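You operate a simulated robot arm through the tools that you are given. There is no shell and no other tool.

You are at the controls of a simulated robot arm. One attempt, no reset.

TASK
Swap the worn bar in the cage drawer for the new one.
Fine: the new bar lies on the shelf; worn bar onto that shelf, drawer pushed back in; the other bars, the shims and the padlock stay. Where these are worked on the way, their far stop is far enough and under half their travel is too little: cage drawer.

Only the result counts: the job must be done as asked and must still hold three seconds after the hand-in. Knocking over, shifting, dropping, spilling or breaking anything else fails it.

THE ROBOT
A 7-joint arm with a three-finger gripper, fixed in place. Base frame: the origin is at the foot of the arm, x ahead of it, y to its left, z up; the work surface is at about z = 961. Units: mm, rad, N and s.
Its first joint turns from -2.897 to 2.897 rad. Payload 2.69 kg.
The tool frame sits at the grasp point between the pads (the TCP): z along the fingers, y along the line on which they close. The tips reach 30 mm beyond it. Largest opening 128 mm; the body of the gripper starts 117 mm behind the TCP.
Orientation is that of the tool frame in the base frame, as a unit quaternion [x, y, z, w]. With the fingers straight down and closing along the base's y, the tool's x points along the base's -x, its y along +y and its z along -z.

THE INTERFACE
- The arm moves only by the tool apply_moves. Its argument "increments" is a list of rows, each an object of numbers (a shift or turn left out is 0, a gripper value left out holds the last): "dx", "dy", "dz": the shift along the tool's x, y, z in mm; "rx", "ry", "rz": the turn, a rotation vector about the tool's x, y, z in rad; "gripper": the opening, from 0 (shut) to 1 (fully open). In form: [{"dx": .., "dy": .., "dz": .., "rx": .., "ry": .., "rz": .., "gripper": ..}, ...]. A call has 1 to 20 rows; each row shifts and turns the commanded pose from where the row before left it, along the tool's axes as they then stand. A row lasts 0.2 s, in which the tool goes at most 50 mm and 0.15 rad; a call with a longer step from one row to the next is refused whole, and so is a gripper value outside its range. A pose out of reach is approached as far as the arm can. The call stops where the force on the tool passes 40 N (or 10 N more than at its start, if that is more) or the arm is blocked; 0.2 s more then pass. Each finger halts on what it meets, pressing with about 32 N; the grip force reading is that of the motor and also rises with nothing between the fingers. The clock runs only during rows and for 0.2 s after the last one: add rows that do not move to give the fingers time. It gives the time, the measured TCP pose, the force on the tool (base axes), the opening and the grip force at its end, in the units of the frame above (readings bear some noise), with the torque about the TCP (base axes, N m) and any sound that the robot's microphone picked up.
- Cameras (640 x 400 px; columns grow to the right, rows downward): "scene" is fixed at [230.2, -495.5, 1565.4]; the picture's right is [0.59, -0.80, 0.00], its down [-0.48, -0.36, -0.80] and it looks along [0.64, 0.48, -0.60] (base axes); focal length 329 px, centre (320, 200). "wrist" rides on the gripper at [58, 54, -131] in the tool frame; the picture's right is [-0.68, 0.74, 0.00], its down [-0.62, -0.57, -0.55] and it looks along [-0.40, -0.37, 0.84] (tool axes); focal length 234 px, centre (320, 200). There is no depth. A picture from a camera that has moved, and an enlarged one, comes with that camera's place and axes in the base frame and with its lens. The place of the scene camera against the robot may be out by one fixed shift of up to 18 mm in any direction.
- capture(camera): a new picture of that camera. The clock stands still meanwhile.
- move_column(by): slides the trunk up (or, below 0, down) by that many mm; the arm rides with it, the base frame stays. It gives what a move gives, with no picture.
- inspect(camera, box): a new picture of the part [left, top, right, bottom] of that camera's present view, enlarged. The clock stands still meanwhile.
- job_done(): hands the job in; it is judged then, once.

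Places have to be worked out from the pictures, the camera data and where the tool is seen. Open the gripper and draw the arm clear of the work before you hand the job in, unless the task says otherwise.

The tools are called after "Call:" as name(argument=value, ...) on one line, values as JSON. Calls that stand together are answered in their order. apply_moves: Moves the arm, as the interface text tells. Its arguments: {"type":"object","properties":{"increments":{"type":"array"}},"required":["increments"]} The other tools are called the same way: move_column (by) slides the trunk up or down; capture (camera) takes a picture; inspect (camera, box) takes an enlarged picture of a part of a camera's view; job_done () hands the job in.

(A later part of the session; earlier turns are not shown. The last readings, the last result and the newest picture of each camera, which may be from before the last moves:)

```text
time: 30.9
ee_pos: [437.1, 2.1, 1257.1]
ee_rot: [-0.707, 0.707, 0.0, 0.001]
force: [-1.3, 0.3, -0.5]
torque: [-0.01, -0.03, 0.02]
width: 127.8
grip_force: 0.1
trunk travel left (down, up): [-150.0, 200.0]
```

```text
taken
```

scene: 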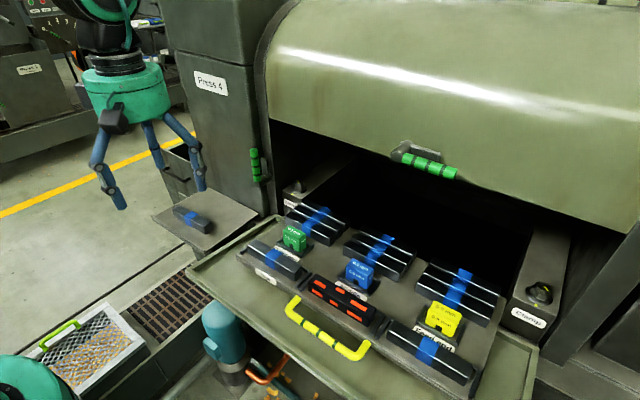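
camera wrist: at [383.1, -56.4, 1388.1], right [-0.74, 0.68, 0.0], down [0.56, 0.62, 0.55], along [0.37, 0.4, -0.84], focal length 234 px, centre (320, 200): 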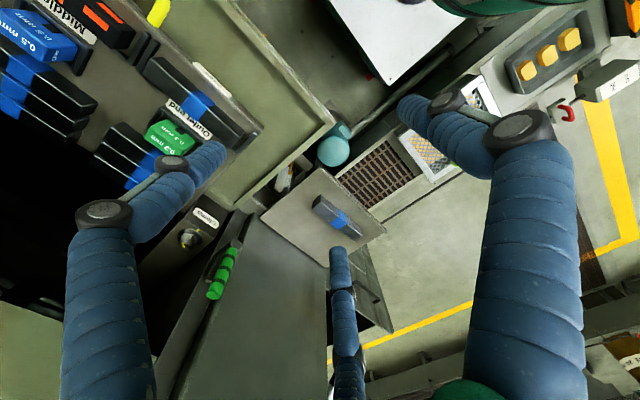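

The shelf and the new bar are visible. I'll enlarge them, both in the wrist and in the scene view.

Call:
inspect(camera="wrist", box=[250, 155, 410, 275])

Call:
inspect(camera="scene", box=[140, 175, 270, 262])

Call:
inspect(camera="scene", box=[230, 190, 510, 390])

```text
3.33 times, centred on (330, 215) of wrist
camera zoom: at [383.1, -56.4, 1388.1], right [-0.74, 0.68, 0.0], down [0.56, 0.62, 0.55], along [0.37, 0.4, -0.84], focal length 781 px, centre (287, 150)
```

zoom: 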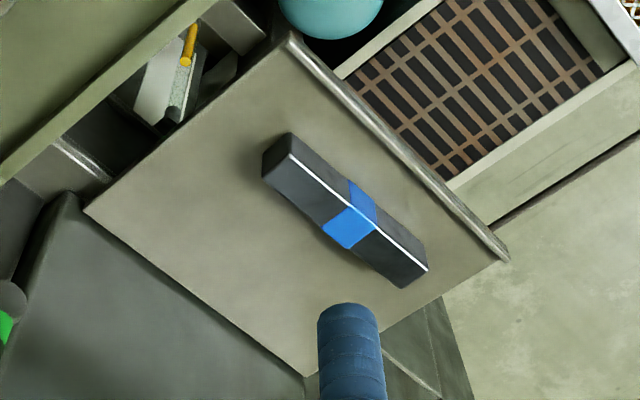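

```text
4.60 times, centred on (205, 218) of scene
camera zoom: at [230.2, -495.5, 1565.4], right [0.59, -0.8, 0.0], down [-0.48, -0.36, -0.8], along [0.64, 0.48, -0.6], focal length 1512 px, centre (849, 115)
```

zoom: 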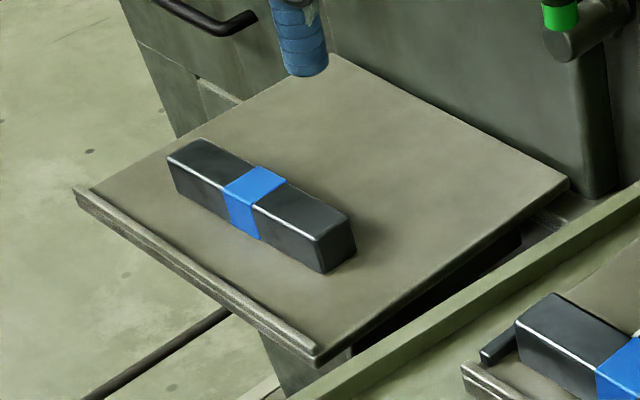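

```text
2.00 times, centred on (370, 290) of scene
camera zoom: at [230.2, -495.5, 1565.4], right [0.59, -0.8, 0.0], down [-0.48, -0.36, -0.8], along [0.64, 0.48, -0.6], focal length 658 px, centre (220, 20)
```

zoom: 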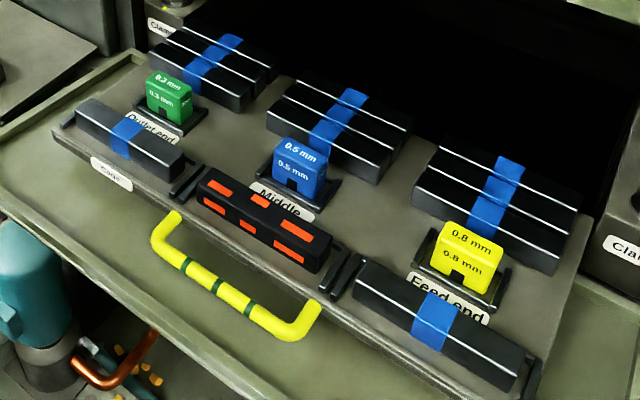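

The shelf looks like a flat rectangle of roughly 188 × 233 mm, with the new bar lying along y on it. I'll take a second view, closer and shifted, to triangulate heights.

Call:
apply_moves(increments=[{"dx": -32, "dy": -10.75, "dz": 19.25}, {"dx": -32, "dy": -10.75, "dz": 19.25}, {"dx": -32, "dy": -10.75, "dz": 19.25}, {"dx": -32, "dy": -10.75, "dz": 19.25}, {}])

Call:
capture(camera="wrist")

Call:
inspect(camera="wrist", box=[220, 130, 400, 260])

```text
time: 32.1
ee_pos: [481.6, 128.3, 1178.9]
ee_rot: [-0.707, 0.707, -0.001, 0.0]
force: [0.6, 0.3, -0.4]
torque: [-0.04, 0.07, 0.07]
width: 128.2
grip_force: 0.0
trunk travel left (down, up): [-150.0, 200.0]
```

```text
taken
camera wrist: at [427.7, 69.9, 1308.7], right [-0.74, 0.68, 0.0], down [0.57, 0.62, 0.55], along [0.37, 0.4, -0.84], focal length 234 px, centre (320, 200)
```

wrist: 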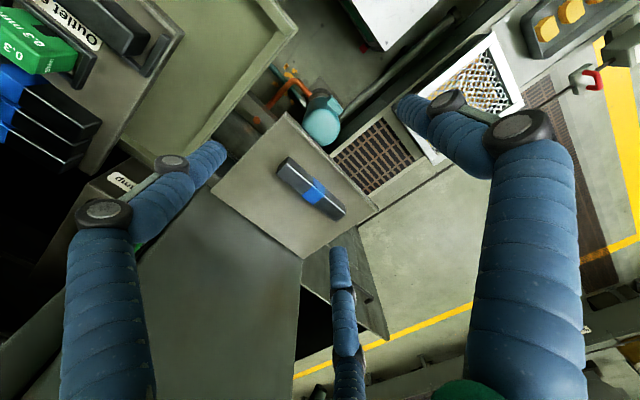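

```text
3.08 times, centred on (310, 195) of wrist
camera zoom: at [427.7, 69.9, 1308.7], right [-0.74, 0.68, 0.0], down [0.57, 0.62, 0.55], along [0.37, 0.4, -0.84], focal length 720 px, centre (351, 215)
```

zoom: 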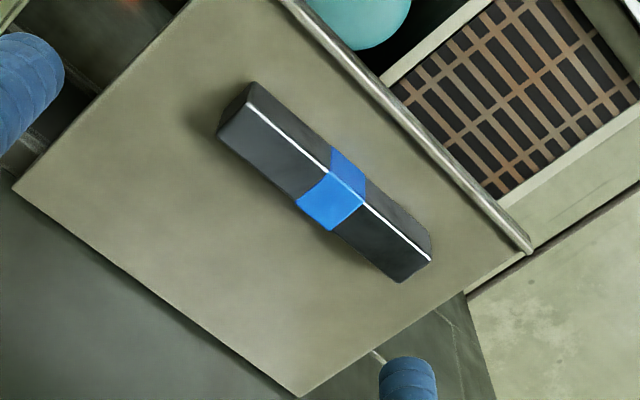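

The shelf triangulates to x 527–732, y 98–348 and z≈930. The new bar is centred near (582, 221), with its top at ≈963, length ≈142 and yaw ≈+1.8°. Now I'll go over the worn bar at (560, -300) with a 50 mm opening.

Call:
apply_moves(increments=[{"dx": 43, "dy": -7.8, "gripper": 0.39}, {"dx": 43, "dy": -7.8}, {"dx": 43, "dy": -7.8}, {"dx": 43, "dy": -7.8}, {"dx": 43, "dy": -7.8}, {"dx": 43, "dy": -7.8}, {"dx": 43, "dy": -7.8}, {"dx": 43, "dy": -7.8}, {"dx": 43, "dy": -7.8}, {"dx": 41, "dy": -7.8}, {"dz": 40}, {}])

Call:
capture(camera="wrist")

Call:
inspect(camera="wrist", box=[200, 60, 440, 260])

Call:
inspect(camera="scene", box=[230, 190, 450, 370])

```text
time: 34.7
ee_pos: [562.1, -299.4, 1136.5]
ee_rot: [0.708, -0.707, 0.001, 0.0]
force: [-0.1, -0.9, -1.4]
torque: [0.03, 0.03, 0.01]
width: 49.7
grip_force: 0.0
trunk travel left (down, up): [-150.0, 200.0]
```

```text
taken
camera wrist: at [507.7, -357.9, 1268.2], right [-0.74, 0.68, 0.0], down [0.56, 0.62, 0.55], along [0.37, 0.4, -0.84], focal length 234 px, centre (320, 200)
```

wrist: 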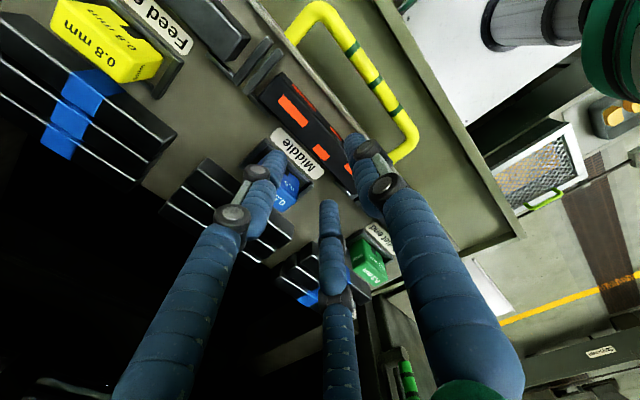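

```text
2.00 times, centred on (320, 160) of wrist
camera zoom: at [507.7, -357.9, 1268.2], right [-0.74, 0.68, 0.0], down [0.56, 0.62, 0.55], along [0.37, 0.4, -0.84], focal length 468 px, centre (320, 280)
```

zoom: 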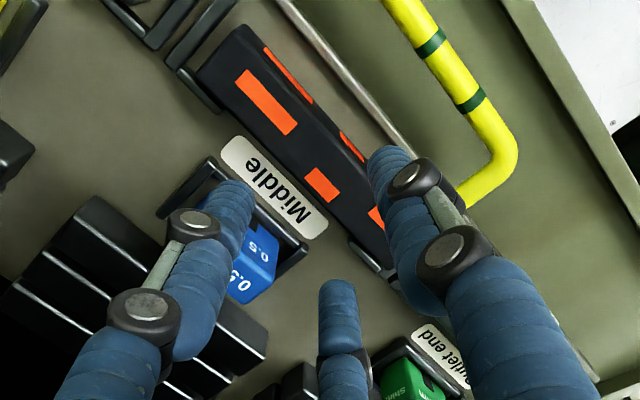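

```text
2.22 times, centred on (340, 280) of scene
camera zoom: at [230.2, -495.5, 1565.4], right [0.59, -0.8, 0.0], down [-0.48, -0.36, -0.8], along [0.64, 0.48, -0.6], focal length 731 px, centre (276, 22)
```

zoom: 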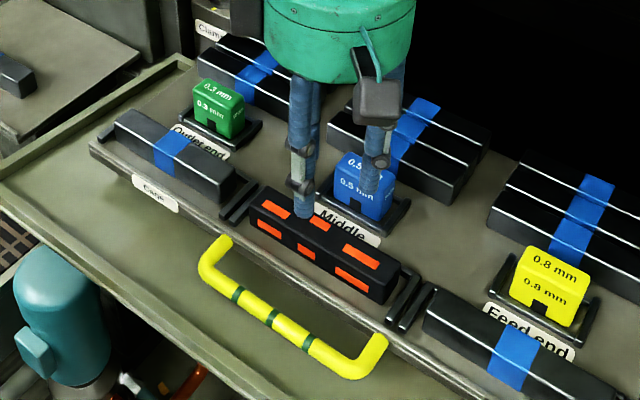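

The descent column looks centred over the bar. I'll zoom on the bar's near end and its seat ribs for accurate y limits.

Call:
inspect(camera="wrist", box=[220, 50, 330, 130])

Call:
inspect(camera="wrist", box=[310, 130, 420, 210])

```text
5.00 times, centred on (275, 90) of wrist
camera zoom: at [507.7, -357.9, 1268.2], right [-0.74, 0.68, 0.0], down [0.56, 0.62, 0.55], along [0.37, 0.4, -0.84], focal length 1171 px, centre (545, 750)
```

zoom: 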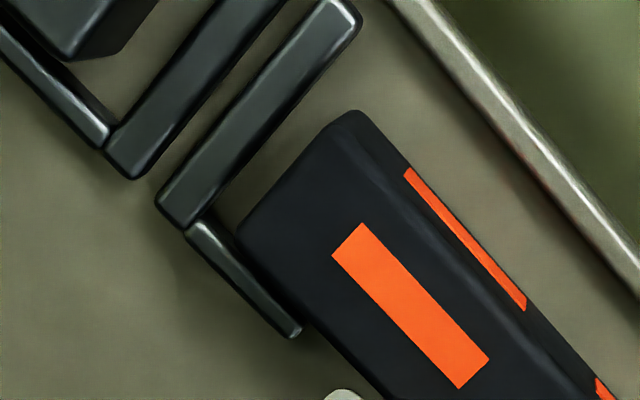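

```text
5.00 times, centred on (365, 170) of wrist
camera zoom: at [507.7, -357.9, 1268.2], right [-0.74, 0.68, 0.0], down [0.56, 0.62, 0.55], along [0.37, 0.4, -0.84], focal length 1171 px, centre (95, 350)
```

zoom: 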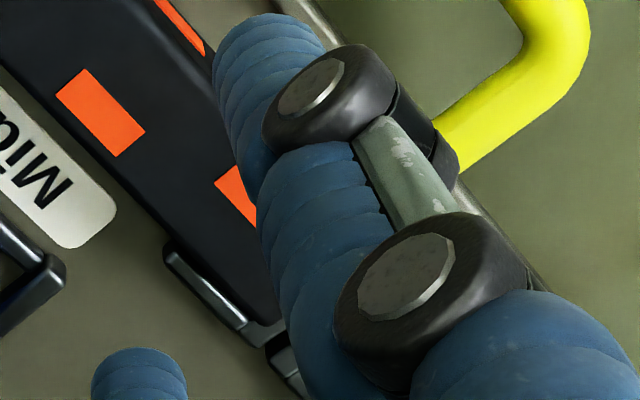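

The seat has an end rib at each end plus short back stubs. In this view the bar spans x≈544–571, and its -y end is at y≈-368, so I'll shift 4 mm toward -x, narrow the opening to 42 mm, and descend to TCP z≈1052.

Call:
apply_moves(increments=[{"dy": 4, "gripper": 0.328}, {"dz": 25}, {"dz": 25}, {"dz": 20}, {"dz": 15}, {}])

Call:
capture(camera="wrist")

Call:
inspect(camera="scene", box=[230, 210, 430, 350])

```text
time: 35.8
ee_pos: [562.4, -302.3, 1075.7]
ee_rot: [-0.707, 0.707, -0.009, 0.004]
force: [4.1, -0.6, 12.5]
torque: [0.41, -0.31, -0.09]
width: 43.7
grip_force: 1.3
trunk travel left (down, up): [-150.0, 200.0]
stopped in row 5: the force on the tool passed its limit at 55 N (the readings are from after the stop); the commanded pose is now the measured one
```

```text
taken
camera wrist: at [507.0, -360.0, 1206.1], right [-0.74, 0.68, -0.02], down [0.56, 0.62, 0.55], along [0.39, 0.4, -0.83], focal length 234 px, centre (320, 200)
```

wrist: 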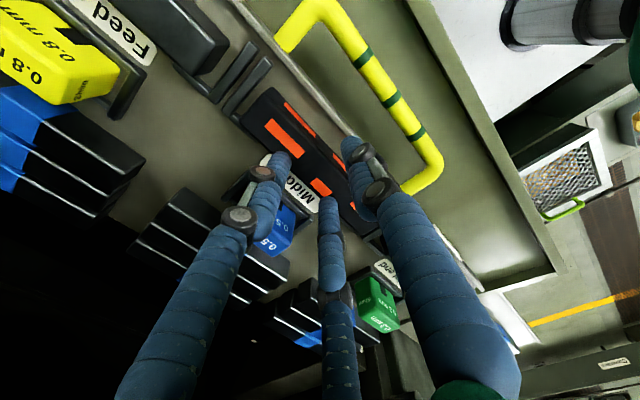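

```text
2.86 times, centred on (330, 280) of scene
camera zoom: at [230.2, -495.5, 1565.4], right [0.59, -0.8, 0.0], down [-0.48, -0.36, -0.8], along [0.64, 0.48, -0.6], focal length 940 px, centre (291, -29)
```

zoom: 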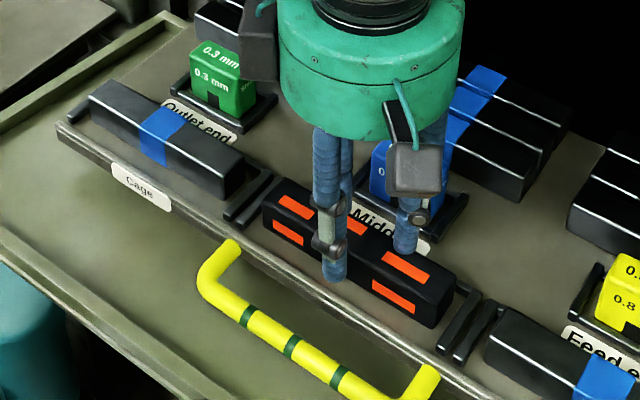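

The fingers stopped on the bar's top at tip z≈1045, with torque pointing to contact at about (+15, +33) mm. That matches one of the two rear fingers seen in the pictures, so the hand really acts as a three-jaw gripper (the 25 mm reading on the ~16 mm handle agrees). I'll lift, level the tool, open wider and re-measure.

Call:
apply_moves(increments=[{"dz": -20}, {"dz": -25, "rx": -0.018, "ry": -0.007}, {"gripper": 0.43}, {}])

Call:
capture(camera="wrist")

Call:
inspect(camera="wrist", box=[210, 60, 400, 200])

Call:
inspect(camera="scene", box=[230, 210, 430, 350])

```text
time: 36.8
ee_pos: [561.0, -301.0, 1119.0]
ee_rot: [0.707, -0.707, -0.002, 0.001]
force: [-0.1, 0.3, -0.5]
torque: [-0.01, 0.03, 0.01]
width: 55.3
grip_force: 0.1
trunk travel left (down, up): [-150.0, 200.0]
```

```text
taken
camera wrist: at [507.8, -359.2, 1249.8], right [-0.74, 0.68, 0.01], down [0.57, 0.61, 0.55], along [0.37, 0.41, -0.84], focal length 234 px, centre (320, 200)
```

wrist: 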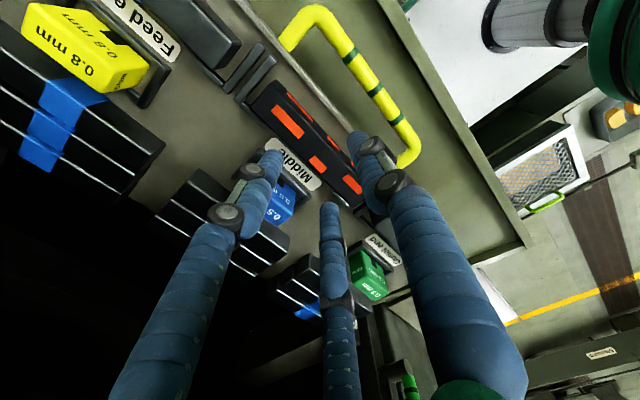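

```text
2.86 times, centred on (305, 130) of wrist
camera zoom: at [507.8, -359.2, 1249.8], right [-0.74, 0.68, 0.01], down [0.57, 0.61, 0.55], along [0.37, 0.41, -0.84], focal length 669 px, centre (363, 400)
```

zoom: 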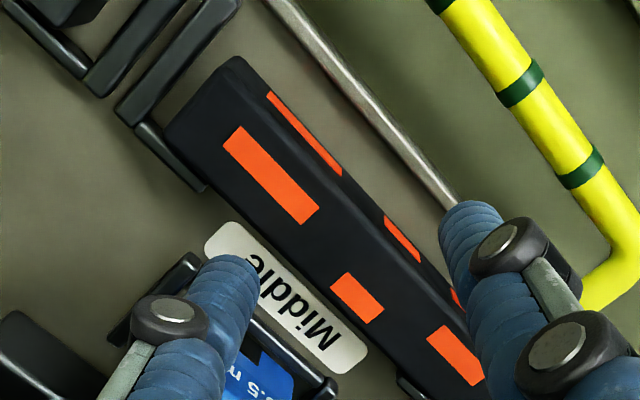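

```text
2.86 times, centred on (330, 280) of scene
camera zoom: at [230.2, -495.5, 1565.4], right [0.59, -0.8, 0.0], down [-0.48, -0.36, -0.8], along [0.64, 0.48, -0.6], focal length 940 px, centre (291, -29)
```

zoom: 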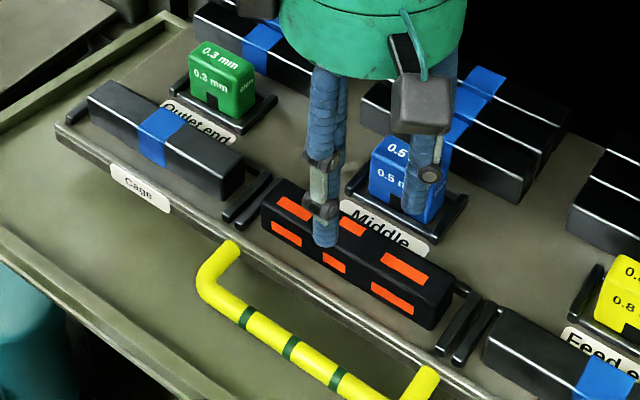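

The bar looks undisturbed. I'll zoom in on its near end again for a precise offset relative to the tool.

Call:
inspect(camera="wrist", box=[230, 60, 340, 140])

Call:
inspect(camera="wrist", box=[290, 120, 400, 220])

```text
5.00 times, centred on (285, 100) of wrist
camera zoom: at [507.8, -359.2, 1249.8], right [-0.74, 0.68, 0.01], down [0.57, 0.61, 0.55], along [0.37, 0.41, -0.84], focal length 1171 px, centre (495, 700)
```

zoom: 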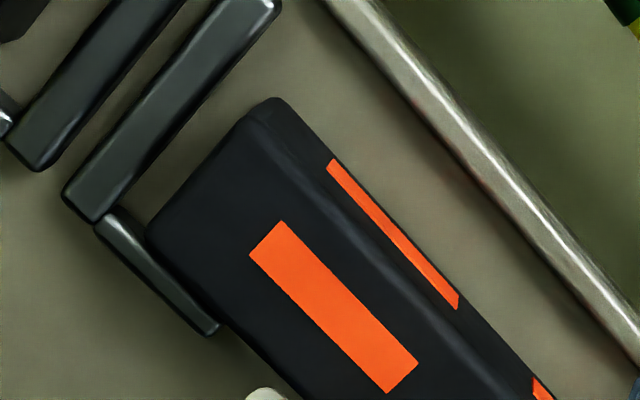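

```text
4.00 times, centred on (345, 170) of wrist
camera zoom: at [507.8, -359.2, 1249.8], right [-0.74, 0.68, 0.01], down [0.57, 0.61, 0.55], along [0.37, 0.41, -0.84], focal length 937 px, centre (220, 320)
```

zoom: 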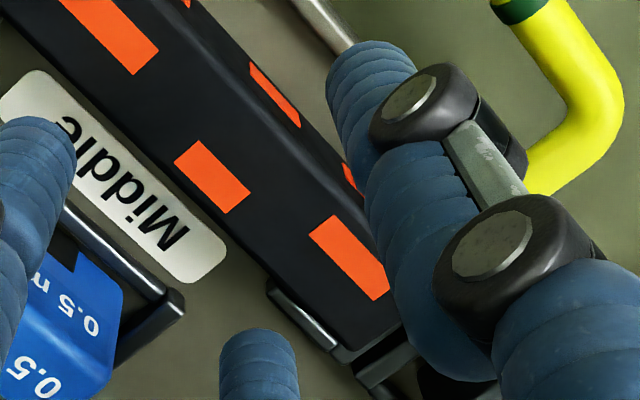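

Measuring again, the drawer was nudged about 4.5 mm inward, and the bar now spans x≈551–576 (centre 563, width ~25). For the three-jaw grip I need the TCP about 9 mm behind the bar's centre line, so I'll shift +10.8 mm in x and descend.

Call:
apply_moves(increments=[{"dy": -10.8}, {"dz": 20}, {"dz": 15}, {"dz": 15}, {"dz": 14}, {}])

Call:
capture(camera="wrist")

Call:
inspect(camera="scene", box=[230, 210, 430, 350])

```text
time: 38.2
ee_pos: [570.8, -301.8, 1055.0]
ee_rot: [0.707, -0.707, -0.003, 0.001]
force: [0.4, -0.5, -1.0]
torque: [0.01, 0.04, -0.01]
width: 54.8
grip_force: 0.0
trunk travel left (down, up): [-150.0, 200.0]
```

```text
taken
camera wrist: at [517.7, -359.5, 1184.8], right [-0.74, 0.68, 0.0], down [0.57, 0.61, 0.55], along [0.37, 0.41, -0.84], focal length 234 px, centre (320, 200)
```

wrist: 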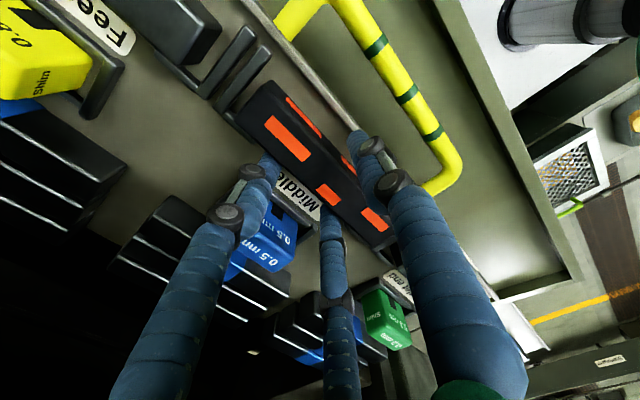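

```text
2.86 times, centred on (330, 280) of scene
camera zoom: at [230.2, -495.5, 1565.4], right [0.59, -0.8, 0.0], down [-0.48, -0.36, -0.8], along [0.64, 0.48, -0.6], focal length 940 px, centre (291, -29)
```

zoom: 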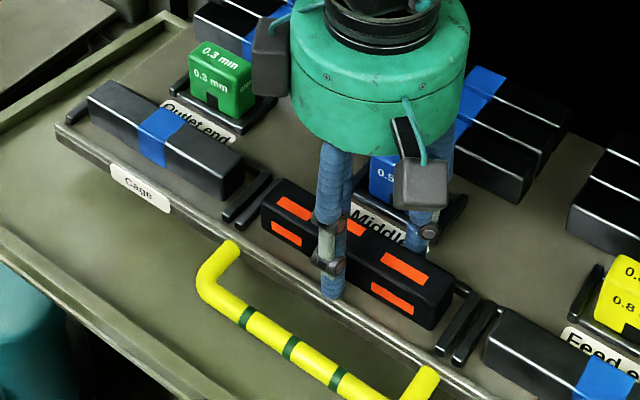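

The fingers came down around the bar with no contact. Now I'll close on it.

Call:
apply_moves(increments=[{"gripper": 0.0}, {"gripper": 0.0}, {"gripper": 0.0}, {}])

Call:
capture(camera="wrist")

Call:
inspect(camera="wrist", box=[210, 60, 400, 260])

```text
time: 39.2
ee_pos: [571.1, -301.2, 1054.3]
ee_rot: [0.707, -0.707, -0.002, 0.001]
force: [-1.1, 0.2, 1.5]
torque: [-0.07, -0.04, -0.06]
width: 41.4
grip_force: 32.0
trunk travel left (down, up): [-150.0, 200.0]
```

```text
taken
camera wrist: at [517.5, -359.5, 1185.1], right [-0.74, 0.68, 0.0], down [0.57, 0.61, 0.55], along [0.37, 0.41, -0.84], focal length 234 px, centre (320, 200)
```

wrist: 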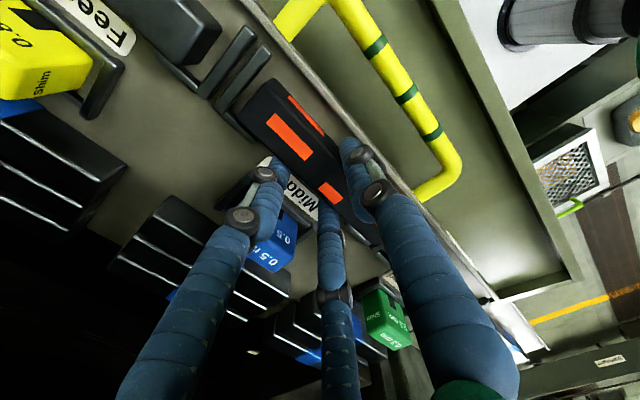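

```text
2.00 times, centred on (305, 160) of wrist
camera zoom: at [517.5, -359.5, 1185.1], right [-0.74, 0.68, 0.0], down [0.57, 0.61, 0.55], along [0.37, 0.41, -0.84], focal length 468 px, centre (350, 280)
```

zoom: 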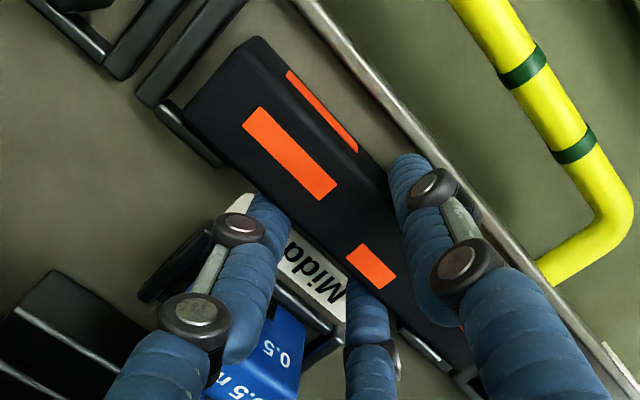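

Gripped at a 41.4 mm jaw reading, which fits a ~25 mm bar in the three-jaw hand, with no side load. I'll record a close reference of how the seated bar and ribs look in this grip, to compare with the new bar later.

Call:
inspect(camera="wrist", box=[210, 60, 320, 140])

Call:
inspect(camera="wrist", box=[340, 20, 470, 120])

Call:
inspect(camera="wrist", box=[320, 180, 430, 260])

```text
5.00 times, centred on (265, 100) of wrist
camera zoom: at [517.5, -359.5, 1185.1], right [-0.74, 0.68, 0.0], down [0.57, 0.61, 0.55], along [0.37, 0.41, -0.84], focal length 1171 px, centre (595, 700)
```

zoom: 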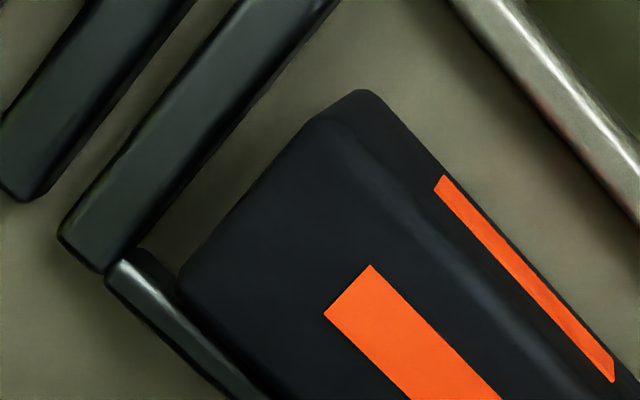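

```text
4.00 times, centred on (405, 70) of wrist
camera zoom: at [517.5, -359.5, 1185.1], right [-0.74, 0.68, 0.0], down [0.57, 0.61, 0.55], along [0.37, 0.41, -0.84], focal length 937 px, centre (-20, 720)
```

zoom: 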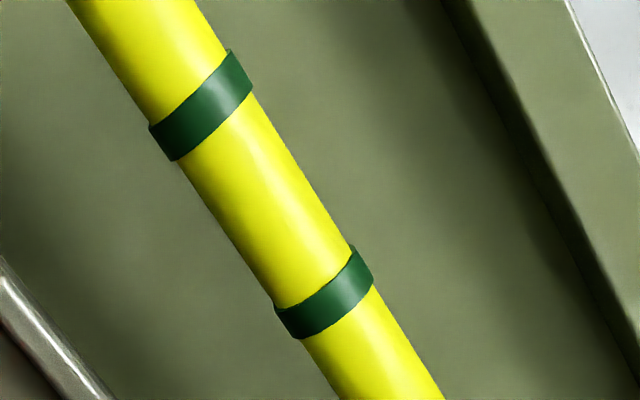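

```text
5.00 times, centred on (375, 220) of wrist
camera zoom: at [517.5, -359.5, 1185.1], right [-0.74, 0.68, 0.0], down [0.57, 0.61, 0.55], along [0.37, 0.41, -0.84], focal length 1171 px, centre (45, 100)
```

zoom: 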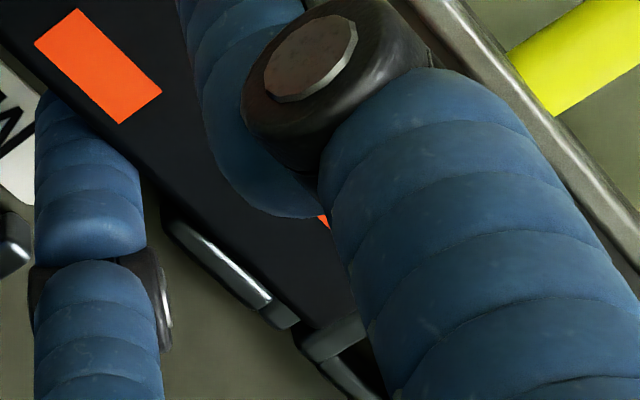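

The reference shows the bar's -y end at y≈-368 with about 6.5 mm of clearance to the rib, and the bar's centre line about 8.7 mm in front of the TCP. I'll lift it straight up.

Call:
apply_moves(increments=[{"dz": -10}, {"dz": -15}, {"dz": -25}, {"dz": -30}, {"dz": -30}, {"dz": -20}, {}])

Call:
capture(camera="wrist")

Call:
capture(camera="scene")

```text
time: 40.8
ee_pos: [571.1, -302.7, 1183.5]
ee_rot: [-0.707, 0.707, 0.002, -0.001]
force: [-0.2, -0.4, -3.6]
torque: [-0.04, -0.03, 0.0]
width: 41.4
grip_force: 31.7
trunk travel left (down, up): [-150.0, 200.0]
```

```text
taken
camera wrist: at [518.1, -361.2, 1314.9], right [-0.74, 0.68, 0.0], down [0.57, 0.61, 0.55], along [0.37, 0.41, -0.84], focal length 234 px, centre (320, 200)
```

wrist: 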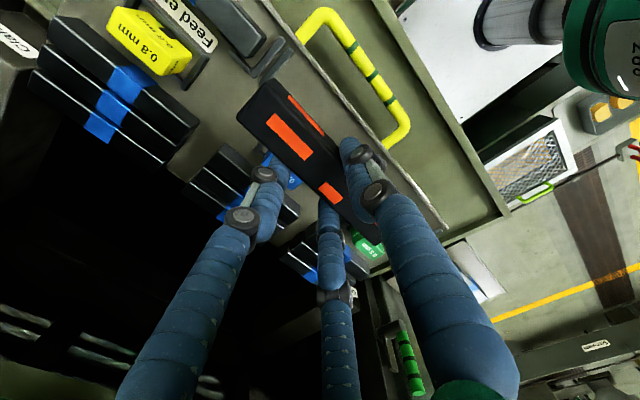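

```text
taken
```

scene: 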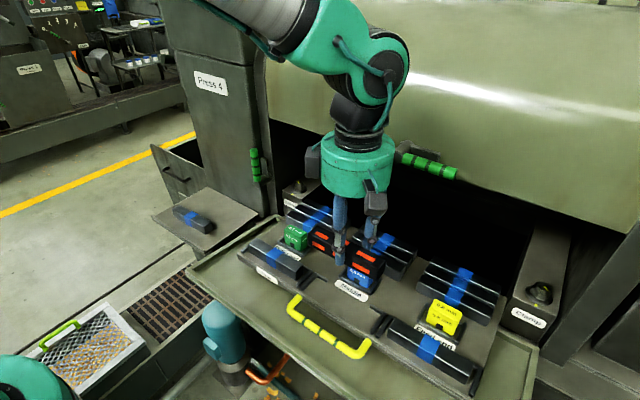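

The worn bar is lifted cleanly (about 3.6 N). I'll carry it at height toward the shelf along +y.

Call:
apply_moves(increments=[{"dx": -25}, {"dx": -40}, {"dx": -42}, {"dx": -42}, {"dx": -42}, {"dx": -42}, {"dx": -42}, {"dx": -42}, {"dx": -42}, {"dx": -42}, {"dx": -42}, {"dx": -42}, {"dx": -35}, {}])

Call:
capture(camera="wrist")

Call:
capture(camera="scene")

```text
time: 43.8
ee_pos: [568.8, 220.2, 1185.8]
ee_rot: [-0.707, 0.707, 0.002, -0.002]
force: [-0.8, 1.2, -4.1]
torque: [-0.07, 0.01, 0.01]
width: 41.0
grip_force: 32.6
trunk travel left (down, up): [-150.0, 200.0]
```

```text
taken
camera wrist: at [516.8, 161.6, 1316.3], right [-0.74, 0.68, 0.0], down [0.57, 0.61, 0.55], along [0.37, 0.4, -0.84], focal length 234 px, centre (320, 200)
```

wrist: 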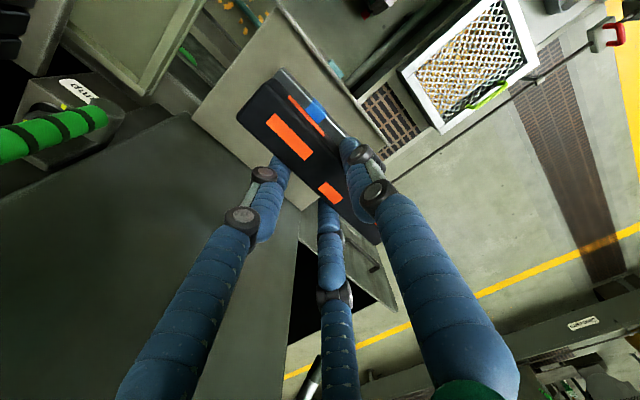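

```text
taken
```

scene: 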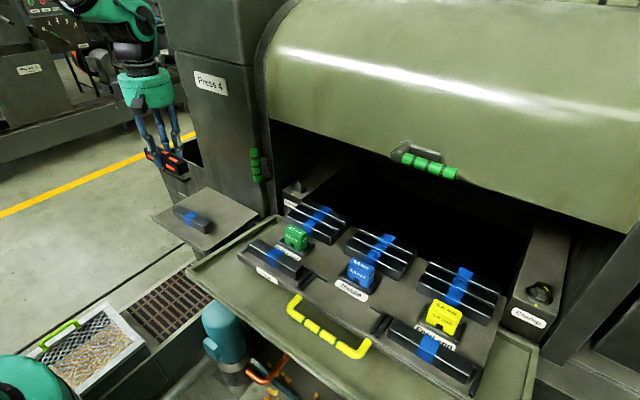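

I'm over the shelf area. I'll zoom to refine the shelf height and the column clearance before placing.

Call:
inspect(camera="wrist", box=[170, 0, 330, 110])

Call:
inspect(camera="wrist", box=[180, 60, 400, 220])

```text
3.64 times, centred on (250, 55) of wrist
camera zoom: at [516.8, 161.6, 1316.3], right [-0.74, 0.68, 0.0], down [0.57, 0.61, 0.55], along [0.37, 0.4, -0.84], focal length 852 px, centre (574, 727)
```

zoom: 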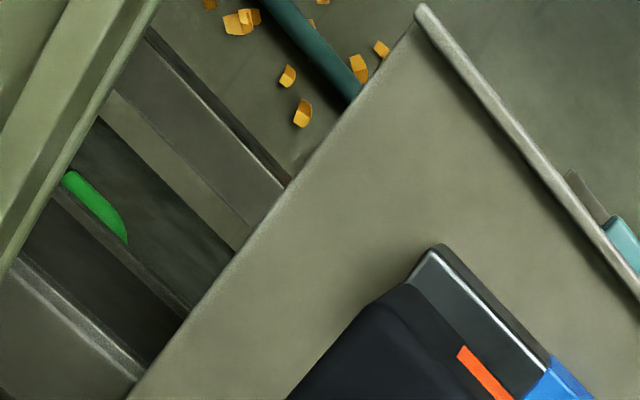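

```text
2.50 times, centred on (290, 140) of wrist
camera zoom: at [516.8, 161.6, 1316.3], right [-0.74, 0.68, 0.0], down [0.57, 0.61, 0.55], along [0.37, 0.4, -0.84], focal length 585 px, centre (395, 350)
```

zoom: 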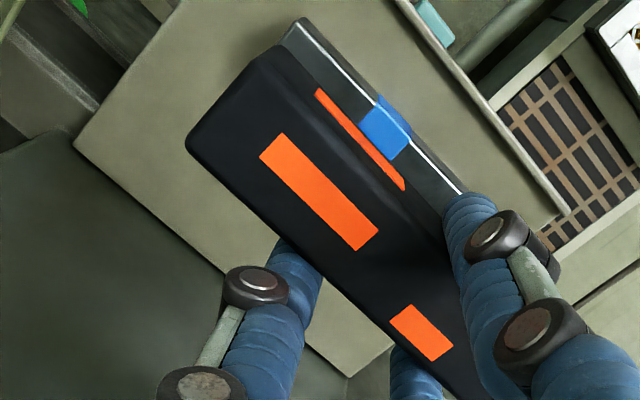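

The refined shelf is z≈951.5, x 522–716, y 95–331, with the column face at x≈716; the new bar's back edge is at x≈588. I'll place the worn bar with its centre at about (629, 214), keeping palm clearance to the column, and come down to a height just above the shelf first.

Call:
apply_moves(increments=[{"dy": -34, "dx": 3}, {"dy": -34, "dx": 3}, {"dz": 35}, {"dz": 35}, {"dz": 35}, {"dz": 35}, {"dz": 30}, {}])

Call:
capture(camera="wrist")

Call:
capture(camera="scene")

Call:
inspect(camera="scene", box=[130, 130, 290, 260])

```text
time: 45.6
ee_pos: [637.8, 214.0, 1015.1]
ee_rot: [0.708, -0.707, -0.002, 0.001]
force: [0.6, 0.2, -4.6]
torque: [-0.03, -0.02, -0.02]
width: 41.0
grip_force: 32.3
trunk travel left (down, up): [-150.0, 200.0]
```

```text
taken
camera wrist: at [584.7, 155.0, 1146.0], right [-0.74, 0.68, 0.01], down [0.57, 0.61, 0.55], along [0.37, 0.41, -0.84], focal length 234 px, centre (320, 200)
```

wrist: 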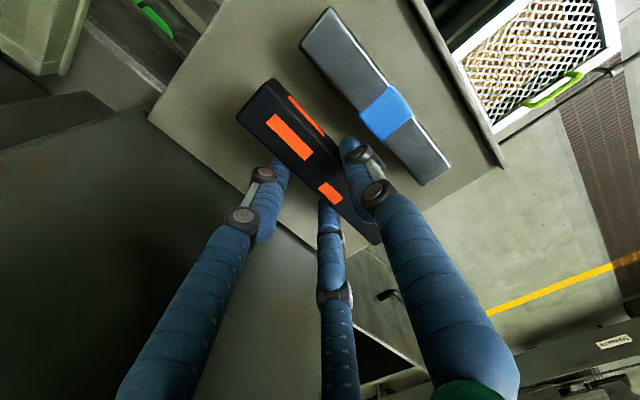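

```text
taken
```

scene: 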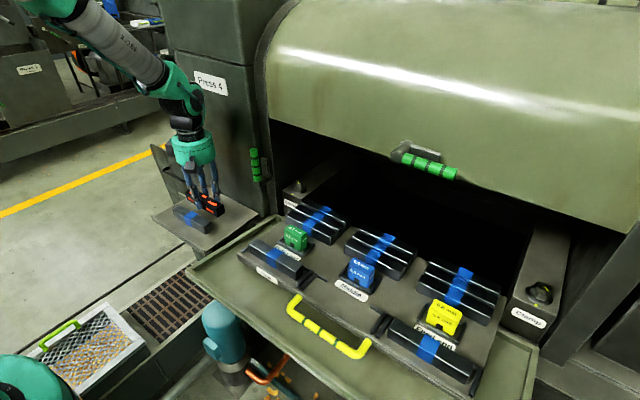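

```text
3.08 times, centred on (210, 195) of scene
camera zoom: at [230.2, -495.5, 1565.4], right [0.59, -0.8, 0.0], down [-0.48, -0.36, -0.8], along [0.64, 0.48, -0.6], focal length 1012 px, centre (658, 215)
```

zoom: 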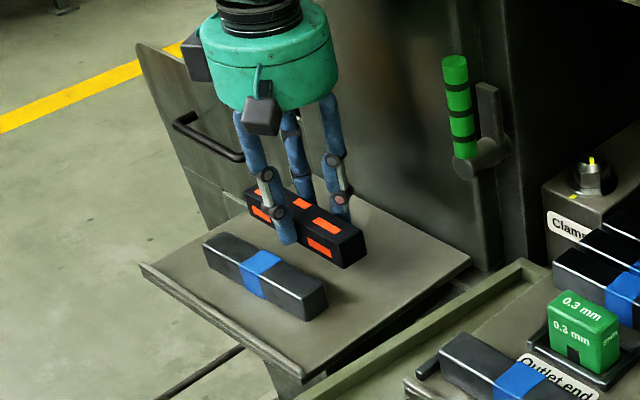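

Clearances look good on all sides. I'll descend most of the remaining way and then feel for the shelf.

Call:
apply_moves(increments=[{"dz": 10}, {"dz": 6}, {}])

Call:
inspect(camera="scene", box=[150, 170, 270, 250])

```text
time: 46.4
ee_pos: [638.1, 213.0, 998.7]
ee_rot: [-0.707, 0.708, 0.002, -0.002]
force: [0.1, 0.0, -2.9]
torque: [-0.04, -0.01, 0.01]
width: 41.2
grip_force: 32.3
trunk travel left (down, up): [-150.0, 200.0]
```

```text
5.00 times, centred on (210, 210) of scene
camera zoom: at [230.2, -495.5, 1565.4], right [0.59, -0.8, 0.0], down [-0.48, -0.36, -0.8], along [0.64, 0.48, -0.6], focal length 1645 px, centre (870, 150)
```

zoom: 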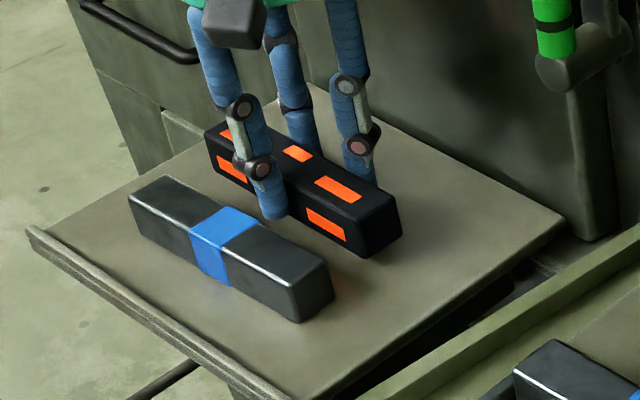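

Still hanging freely (-2.9 N) and close to the surface. I'll continue in 2 mm steps.

Call:
apply_moves(increments=[{"dz": 2}, {"dz": 2}, {}])

```text
time: 47.2
ee_pos: [639.0, 212.5, 995.5]
ee_rot: [0.707, -0.707, -0.002, 0.001]
force: [-0.4, 0.0, -4.4]
torque: [-0.04, -0.03, 0.02]
width: 41.5
grip_force: 31.8
trunk travel left (down, up): [-150.0, 200.0]
```

Call:
apply_moves(increments=[{"dz": 1.5}, {"dz": 1.5}, {}])

```text
time: 48.0
ee_pos: [638.6, 212.6, 991.0]
ee_rot: [-0.707, 0.707, 0.003, -0.001]
force: [0.0, 0.6, -3.1]
torque: [-0.01, -0.05, 0.03]
width: 41.3
grip_force: 31.9
trunk travel left (down, up): [-150.0, 200.0]
```

No contact yet at TCP z≈992, so I'll keep feeling downward.

Call:
apply_moves(increments=[{"dz": 1.5}, {"dz": 1.5}, {}])

Call:
inspect(camera="scene", box=[150, 170, 270, 250])

```text
time: 48.8
ee_pos: [640.1, 212.9, 989.3]
ee_rot: [-0.707, 0.707, 0.003, 0.0]
force: [-0.1, 0.5, -3.9]
torque: [0.01, -0.04, -0.03]
width: 41.6
grip_force: 31.8
trunk travel left (down, up): [-150.0, 200.0]
```

```text
5.00 times, centred on (210, 210) of scene
camera zoom: at [230.2, -495.5, 1565.4], right [0.59, -0.8, 0.0], down [-0.48, -0.36, -0.8], along [0.64, 0.48, -0.6], focal length 1645 px, centre (870, 150)
```

zoom: 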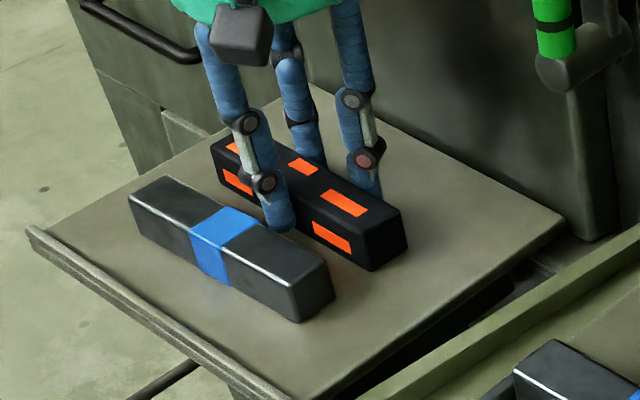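

Still free at z≈989. The bar may be less tall than I assumed, so I'll continue in small steps.

Call:
apply_moves(increments=[{"dz": 1.5}, {"dz": 1.5}, {}])

```text
time: 49.6
ee_pos: [638.0, 212.3, 987.3]
ee_rot: [0.707, -0.707, -0.002, 0.0]
force: [-4.0, 0.1, 16.8]
torque: [-0.49, 0.34, -0.05]
width: 41.2
grip_force: 31.8
trunk travel left (down, up): [-150.0, 200.0]
```

Contact: the vertical force rose by 20 N at TCP z≈987, so the worn bar is resting on the shelf. I'll ease up half a millimetre, open a little, and lift straight out.

Call:
apply_moves(increments=[{"dz": -0.7}, {"gripper": 0.39}, {"gripper": 0.39}, {"gripper": 0.39}, {}])

Call:
inspect(camera="scene", box=[150, 170, 270, 250])

Call:
capture(camera="wrist")

```text
time: 50.8
ee_pos: [639.7, 212.7, 987.2]
ee_rot: [-0.707, 0.707, 0.002, -0.001]
force: [-0.7, -0.6, 0.8]
torque: [-0.02, -0.03, 0.01]
width: 50.0
grip_force: 0.0
trunk travel left (down, up): [-150.0, 200.0]
```

```text
5.00 times, centred on (210, 210) of scene
camera zoom: at [230.2, -495.5, 1565.4], right [0.59, -0.8, 0.0], down [-0.48, -0.36, -0.8], along [0.64, 0.48, -0.6], focal length 1645 px, centre (870, 150)
```

zoom: 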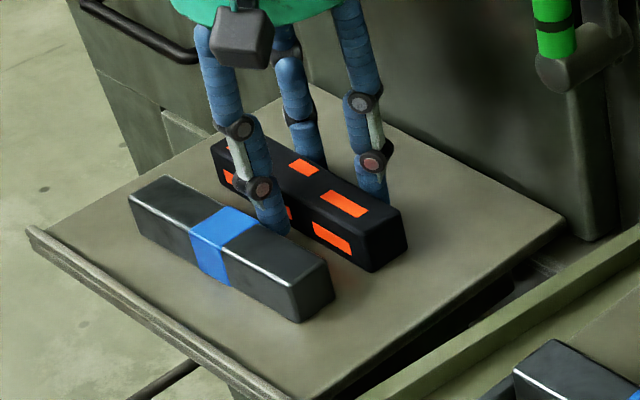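

```text
taken
camera wrist: at [585.9, 154.0, 1118.1], right [-0.74, 0.68, 0.0], down [0.57, 0.61, 0.55], along [0.37, 0.41, -0.84], focal length 234 px, centre (320, 200)
```

wrist: 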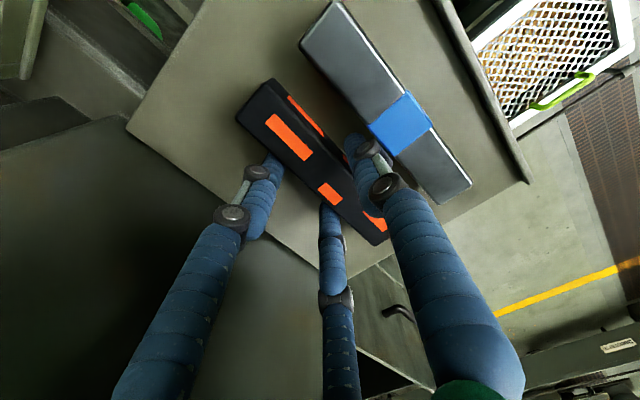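

The worn bar is resting flat and free of the fingers. I'll lift straight up and measure the new bar from above.

Call:
apply_moves(increments=[{"dz": -10}, {"dz": -25}, {"dz": -35}, {"dz": -35}, {"dy": 20}, {"dy": 20}, {"gripper": 0.43}, {}])

Call:
capture(camera="wrist")

Call:
inspect(camera="wrist", box=[230, 30, 430, 180])

Call:
inspect(camera="scene", box=[150, 170, 270, 250])

```text
time: 52.6
ee_pos: [599.5, 212.8, 1091.3]
ee_rot: [0.707, -0.707, -0.003, 0.002]
force: [-0.1, 0.0, -0.7]
torque: [0.01, 0.07, 0.0]
width: 54.8
grip_force: 0.0
trunk travel left (down, up): [-150.0, 200.0]
```

```text
taken
camera wrist: at [546.1, 154.0, 1222.2], right [-0.74, 0.68, 0.0], down [0.57, 0.61, 0.55], along [0.37, 0.41, -0.84], focal length 234 px, centre (320, 200)
```

wrist: 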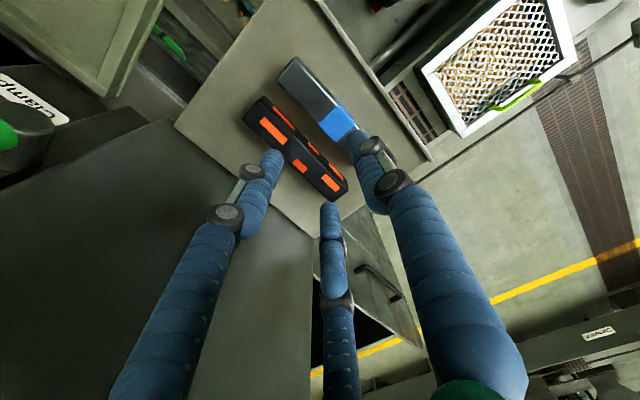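

```text
2.67 times, centred on (330, 105) of wrist
camera zoom: at [546.1, 154.0, 1222.2], right [-0.74, 0.68, 0.0], down [0.57, 0.61, 0.55], along [0.37, 0.41, -0.84], focal length 624 px, centre (293, 453)
```

zoom: 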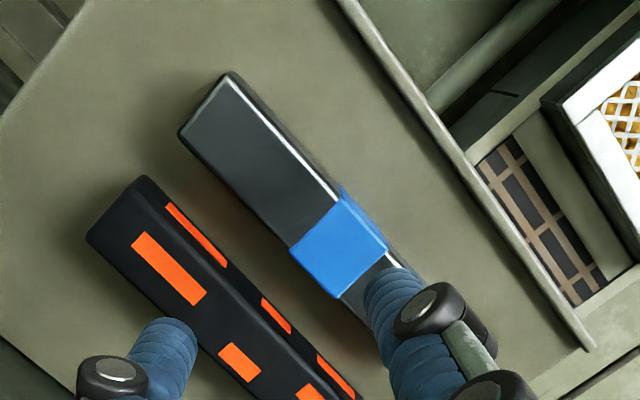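

```text
5.00 times, centred on (210, 210) of scene
camera zoom: at [230.2, -495.5, 1565.4], right [0.59, -0.8, 0.0], down [-0.48, -0.36, -0.8], along [0.64, 0.48, -0.6], focal length 1645 px, centre (870, 150)
```

zoom: 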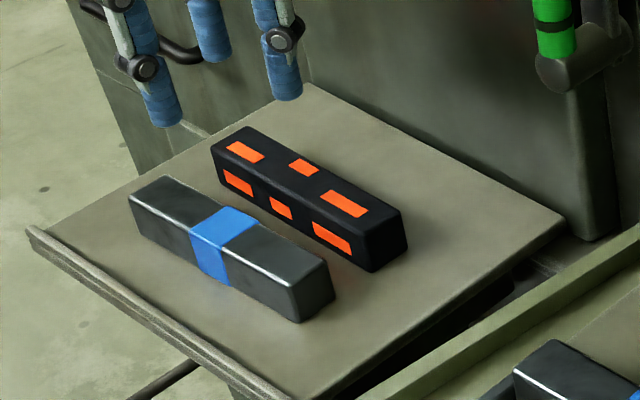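

The worn bar sits well, and the new bar's centre is about (574.8, 212.5), yawed ≈2.3°. I'll level the tool, turn to match the yaw, shift so the jaws straddle it, and descend to the same relative grip height (TCP z≈987).

Call:
apply_moves(increments=[{"rx": 0.007, "ry": 0.0014}, {"rz": -0.04, "dy": 15.9, "gripper": 0.41}, {"dz": 30}, {"dz": 30}, {}])

Call:
capture(camera="wrist")

Call:
inspect(camera="scene", box=[150, 160, 270, 240])

```text
time: 53.8
ee_pos: [584.2, 213.8, 1031.5]
ee_rot: [0.721, -0.693, 0.0, -0.001]
force: [0.1, 0.6, -1.5]
torque: [0.0, 0.05, 0.0]
width: 52.7
grip_force: 0.1
trunk travel left (down, up): [-150.0, 200.0]
```

```text
taken
camera wrist: at [532.1, 152.9, 1162.1], right [-0.76, 0.65, 0.0], down [0.54, 0.64, 0.55], along [0.36, 0.42, -0.84], focal length 234 px, centre (320, 200)
```

wrist: 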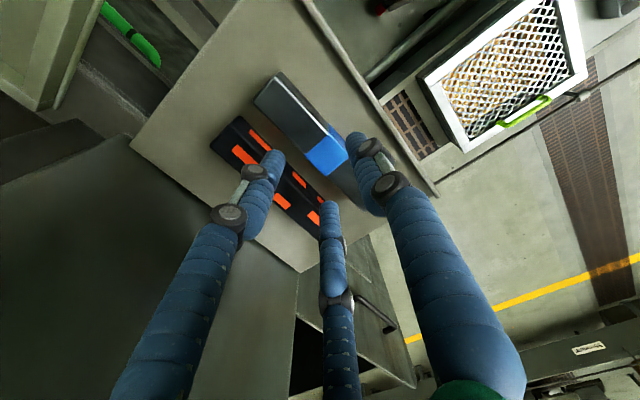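

```text
5.00 times, centred on (210, 200) of scene
camera zoom: at [230.2, -495.5, 1565.4], right [0.59, -0.8, 0.0], down [-0.48, -0.36, -0.8], along [0.64, 0.48, -0.6], focal length 1645 px, centre (870, 200)
```

zoom: 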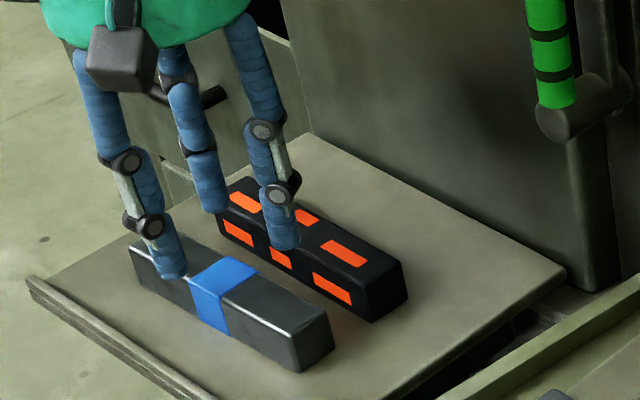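

Aligned in yaw. I'll zoom to check the bar between the jaws before going lower.

Call:
inspect(camera="wrist", box=[230, 60, 390, 180])

```text
3.33 times, centred on (310, 120) of wrist
camera zoom: at [532.1, 152.9, 1162.1], right [-0.76, 0.65, 0.0], down [0.54, 0.64, 0.55], along [0.36, 0.42, -0.84], focal length 781 px, centre (353, 467)
```

zoom: 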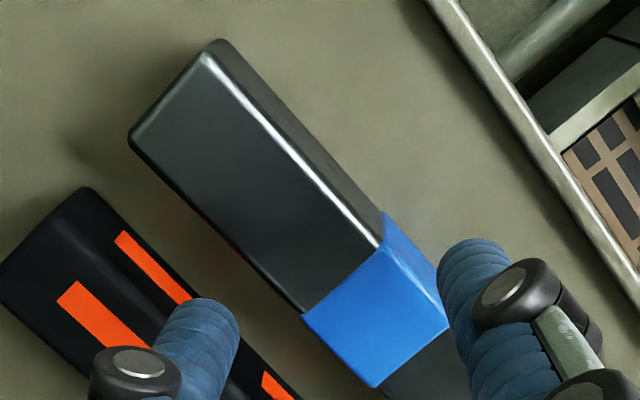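

In tool coordinates the new bar spans y -5.5…20 and its end is at x≈66.6, nearly identical to how the worn bar sat in the grip. I'll descend the last 44 mm and close.

Call:
apply_moves(increments=[{"dy": -1.4, "dz": 15}, {"dz": 15}, {"dz": 14}, {}])

Call:
inspect(camera="scene", box=[150, 170, 270, 250])

```text
time: 54.8
ee_pos: [584.9, 213.3, 988.8]
ee_rot: [0.721, -0.693, 0.001, -0.001]
force: [0.0, -0.2, 0.9]
torque: [0.02, 0.03, 0.01]
width: 52.2
grip_force: 0.1
trunk travel left (down, up): [-150.0, 200.0]
```

```text
5.00 times, centred on (210, 210) of scene
camera zoom: at [230.2, -495.5, 1565.4], right [0.59, -0.8, 0.0], down [-0.48, -0.36, -0.8], along [0.64, 0.48, -0.6], focal length 1645 px, centre (870, 150)
```

zoom: 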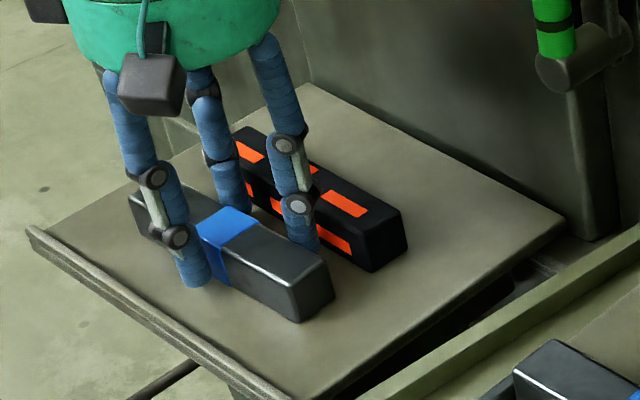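

The jaws straddle the new bar with no contact, and the worn bar is untouched. Closing.

Call:
apply_moves(increments=[{"gripper": 0.0}, {"gripper": 0.0}, {"gripper": 0.0}, {}])

Call:
inspect(camera="wrist", box=[210, 60, 320, 140])

Call:
inspect(camera="scene", box=[150, 170, 270, 250])

```text
time: 55.8
ee_pos: [585.2, 212.5, 988.4]
ee_rot: [0.721, -0.693, 0.0, -0.001]
force: [-1.1, -1.0, 0.7]
torque: [-0.1, 0.11, -0.01]
width: 41.3
grip_force: 31.4
trunk travel left (down, up): [-150.0, 200.0]
```

```text
5.00 times, centred on (265, 100) of wrist
camera zoom: at [534.5, 152.4, 1119.3], right [-0.76, 0.65, 0.0], down [0.54, 0.64, 0.55], along [0.36, 0.42, -0.84], focal length 1171 px, centre (595, 700)
```

zoom: 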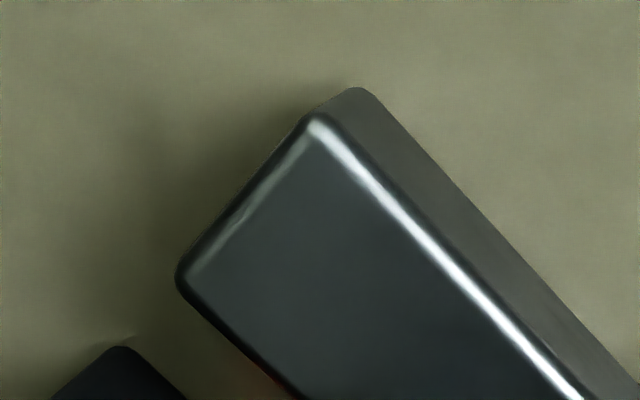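

```text
5.00 times, centred on (210, 210) of scene
camera zoom: at [230.2, -495.5, 1565.4], right [0.59, -0.8, 0.0], down [-0.48, -0.36, -0.8], along [0.64, 0.48, -0.6], focal length 1645 px, centre (870, 150)
```

zoom: 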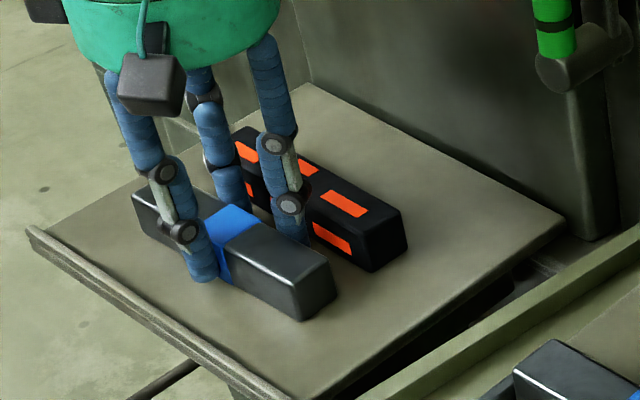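

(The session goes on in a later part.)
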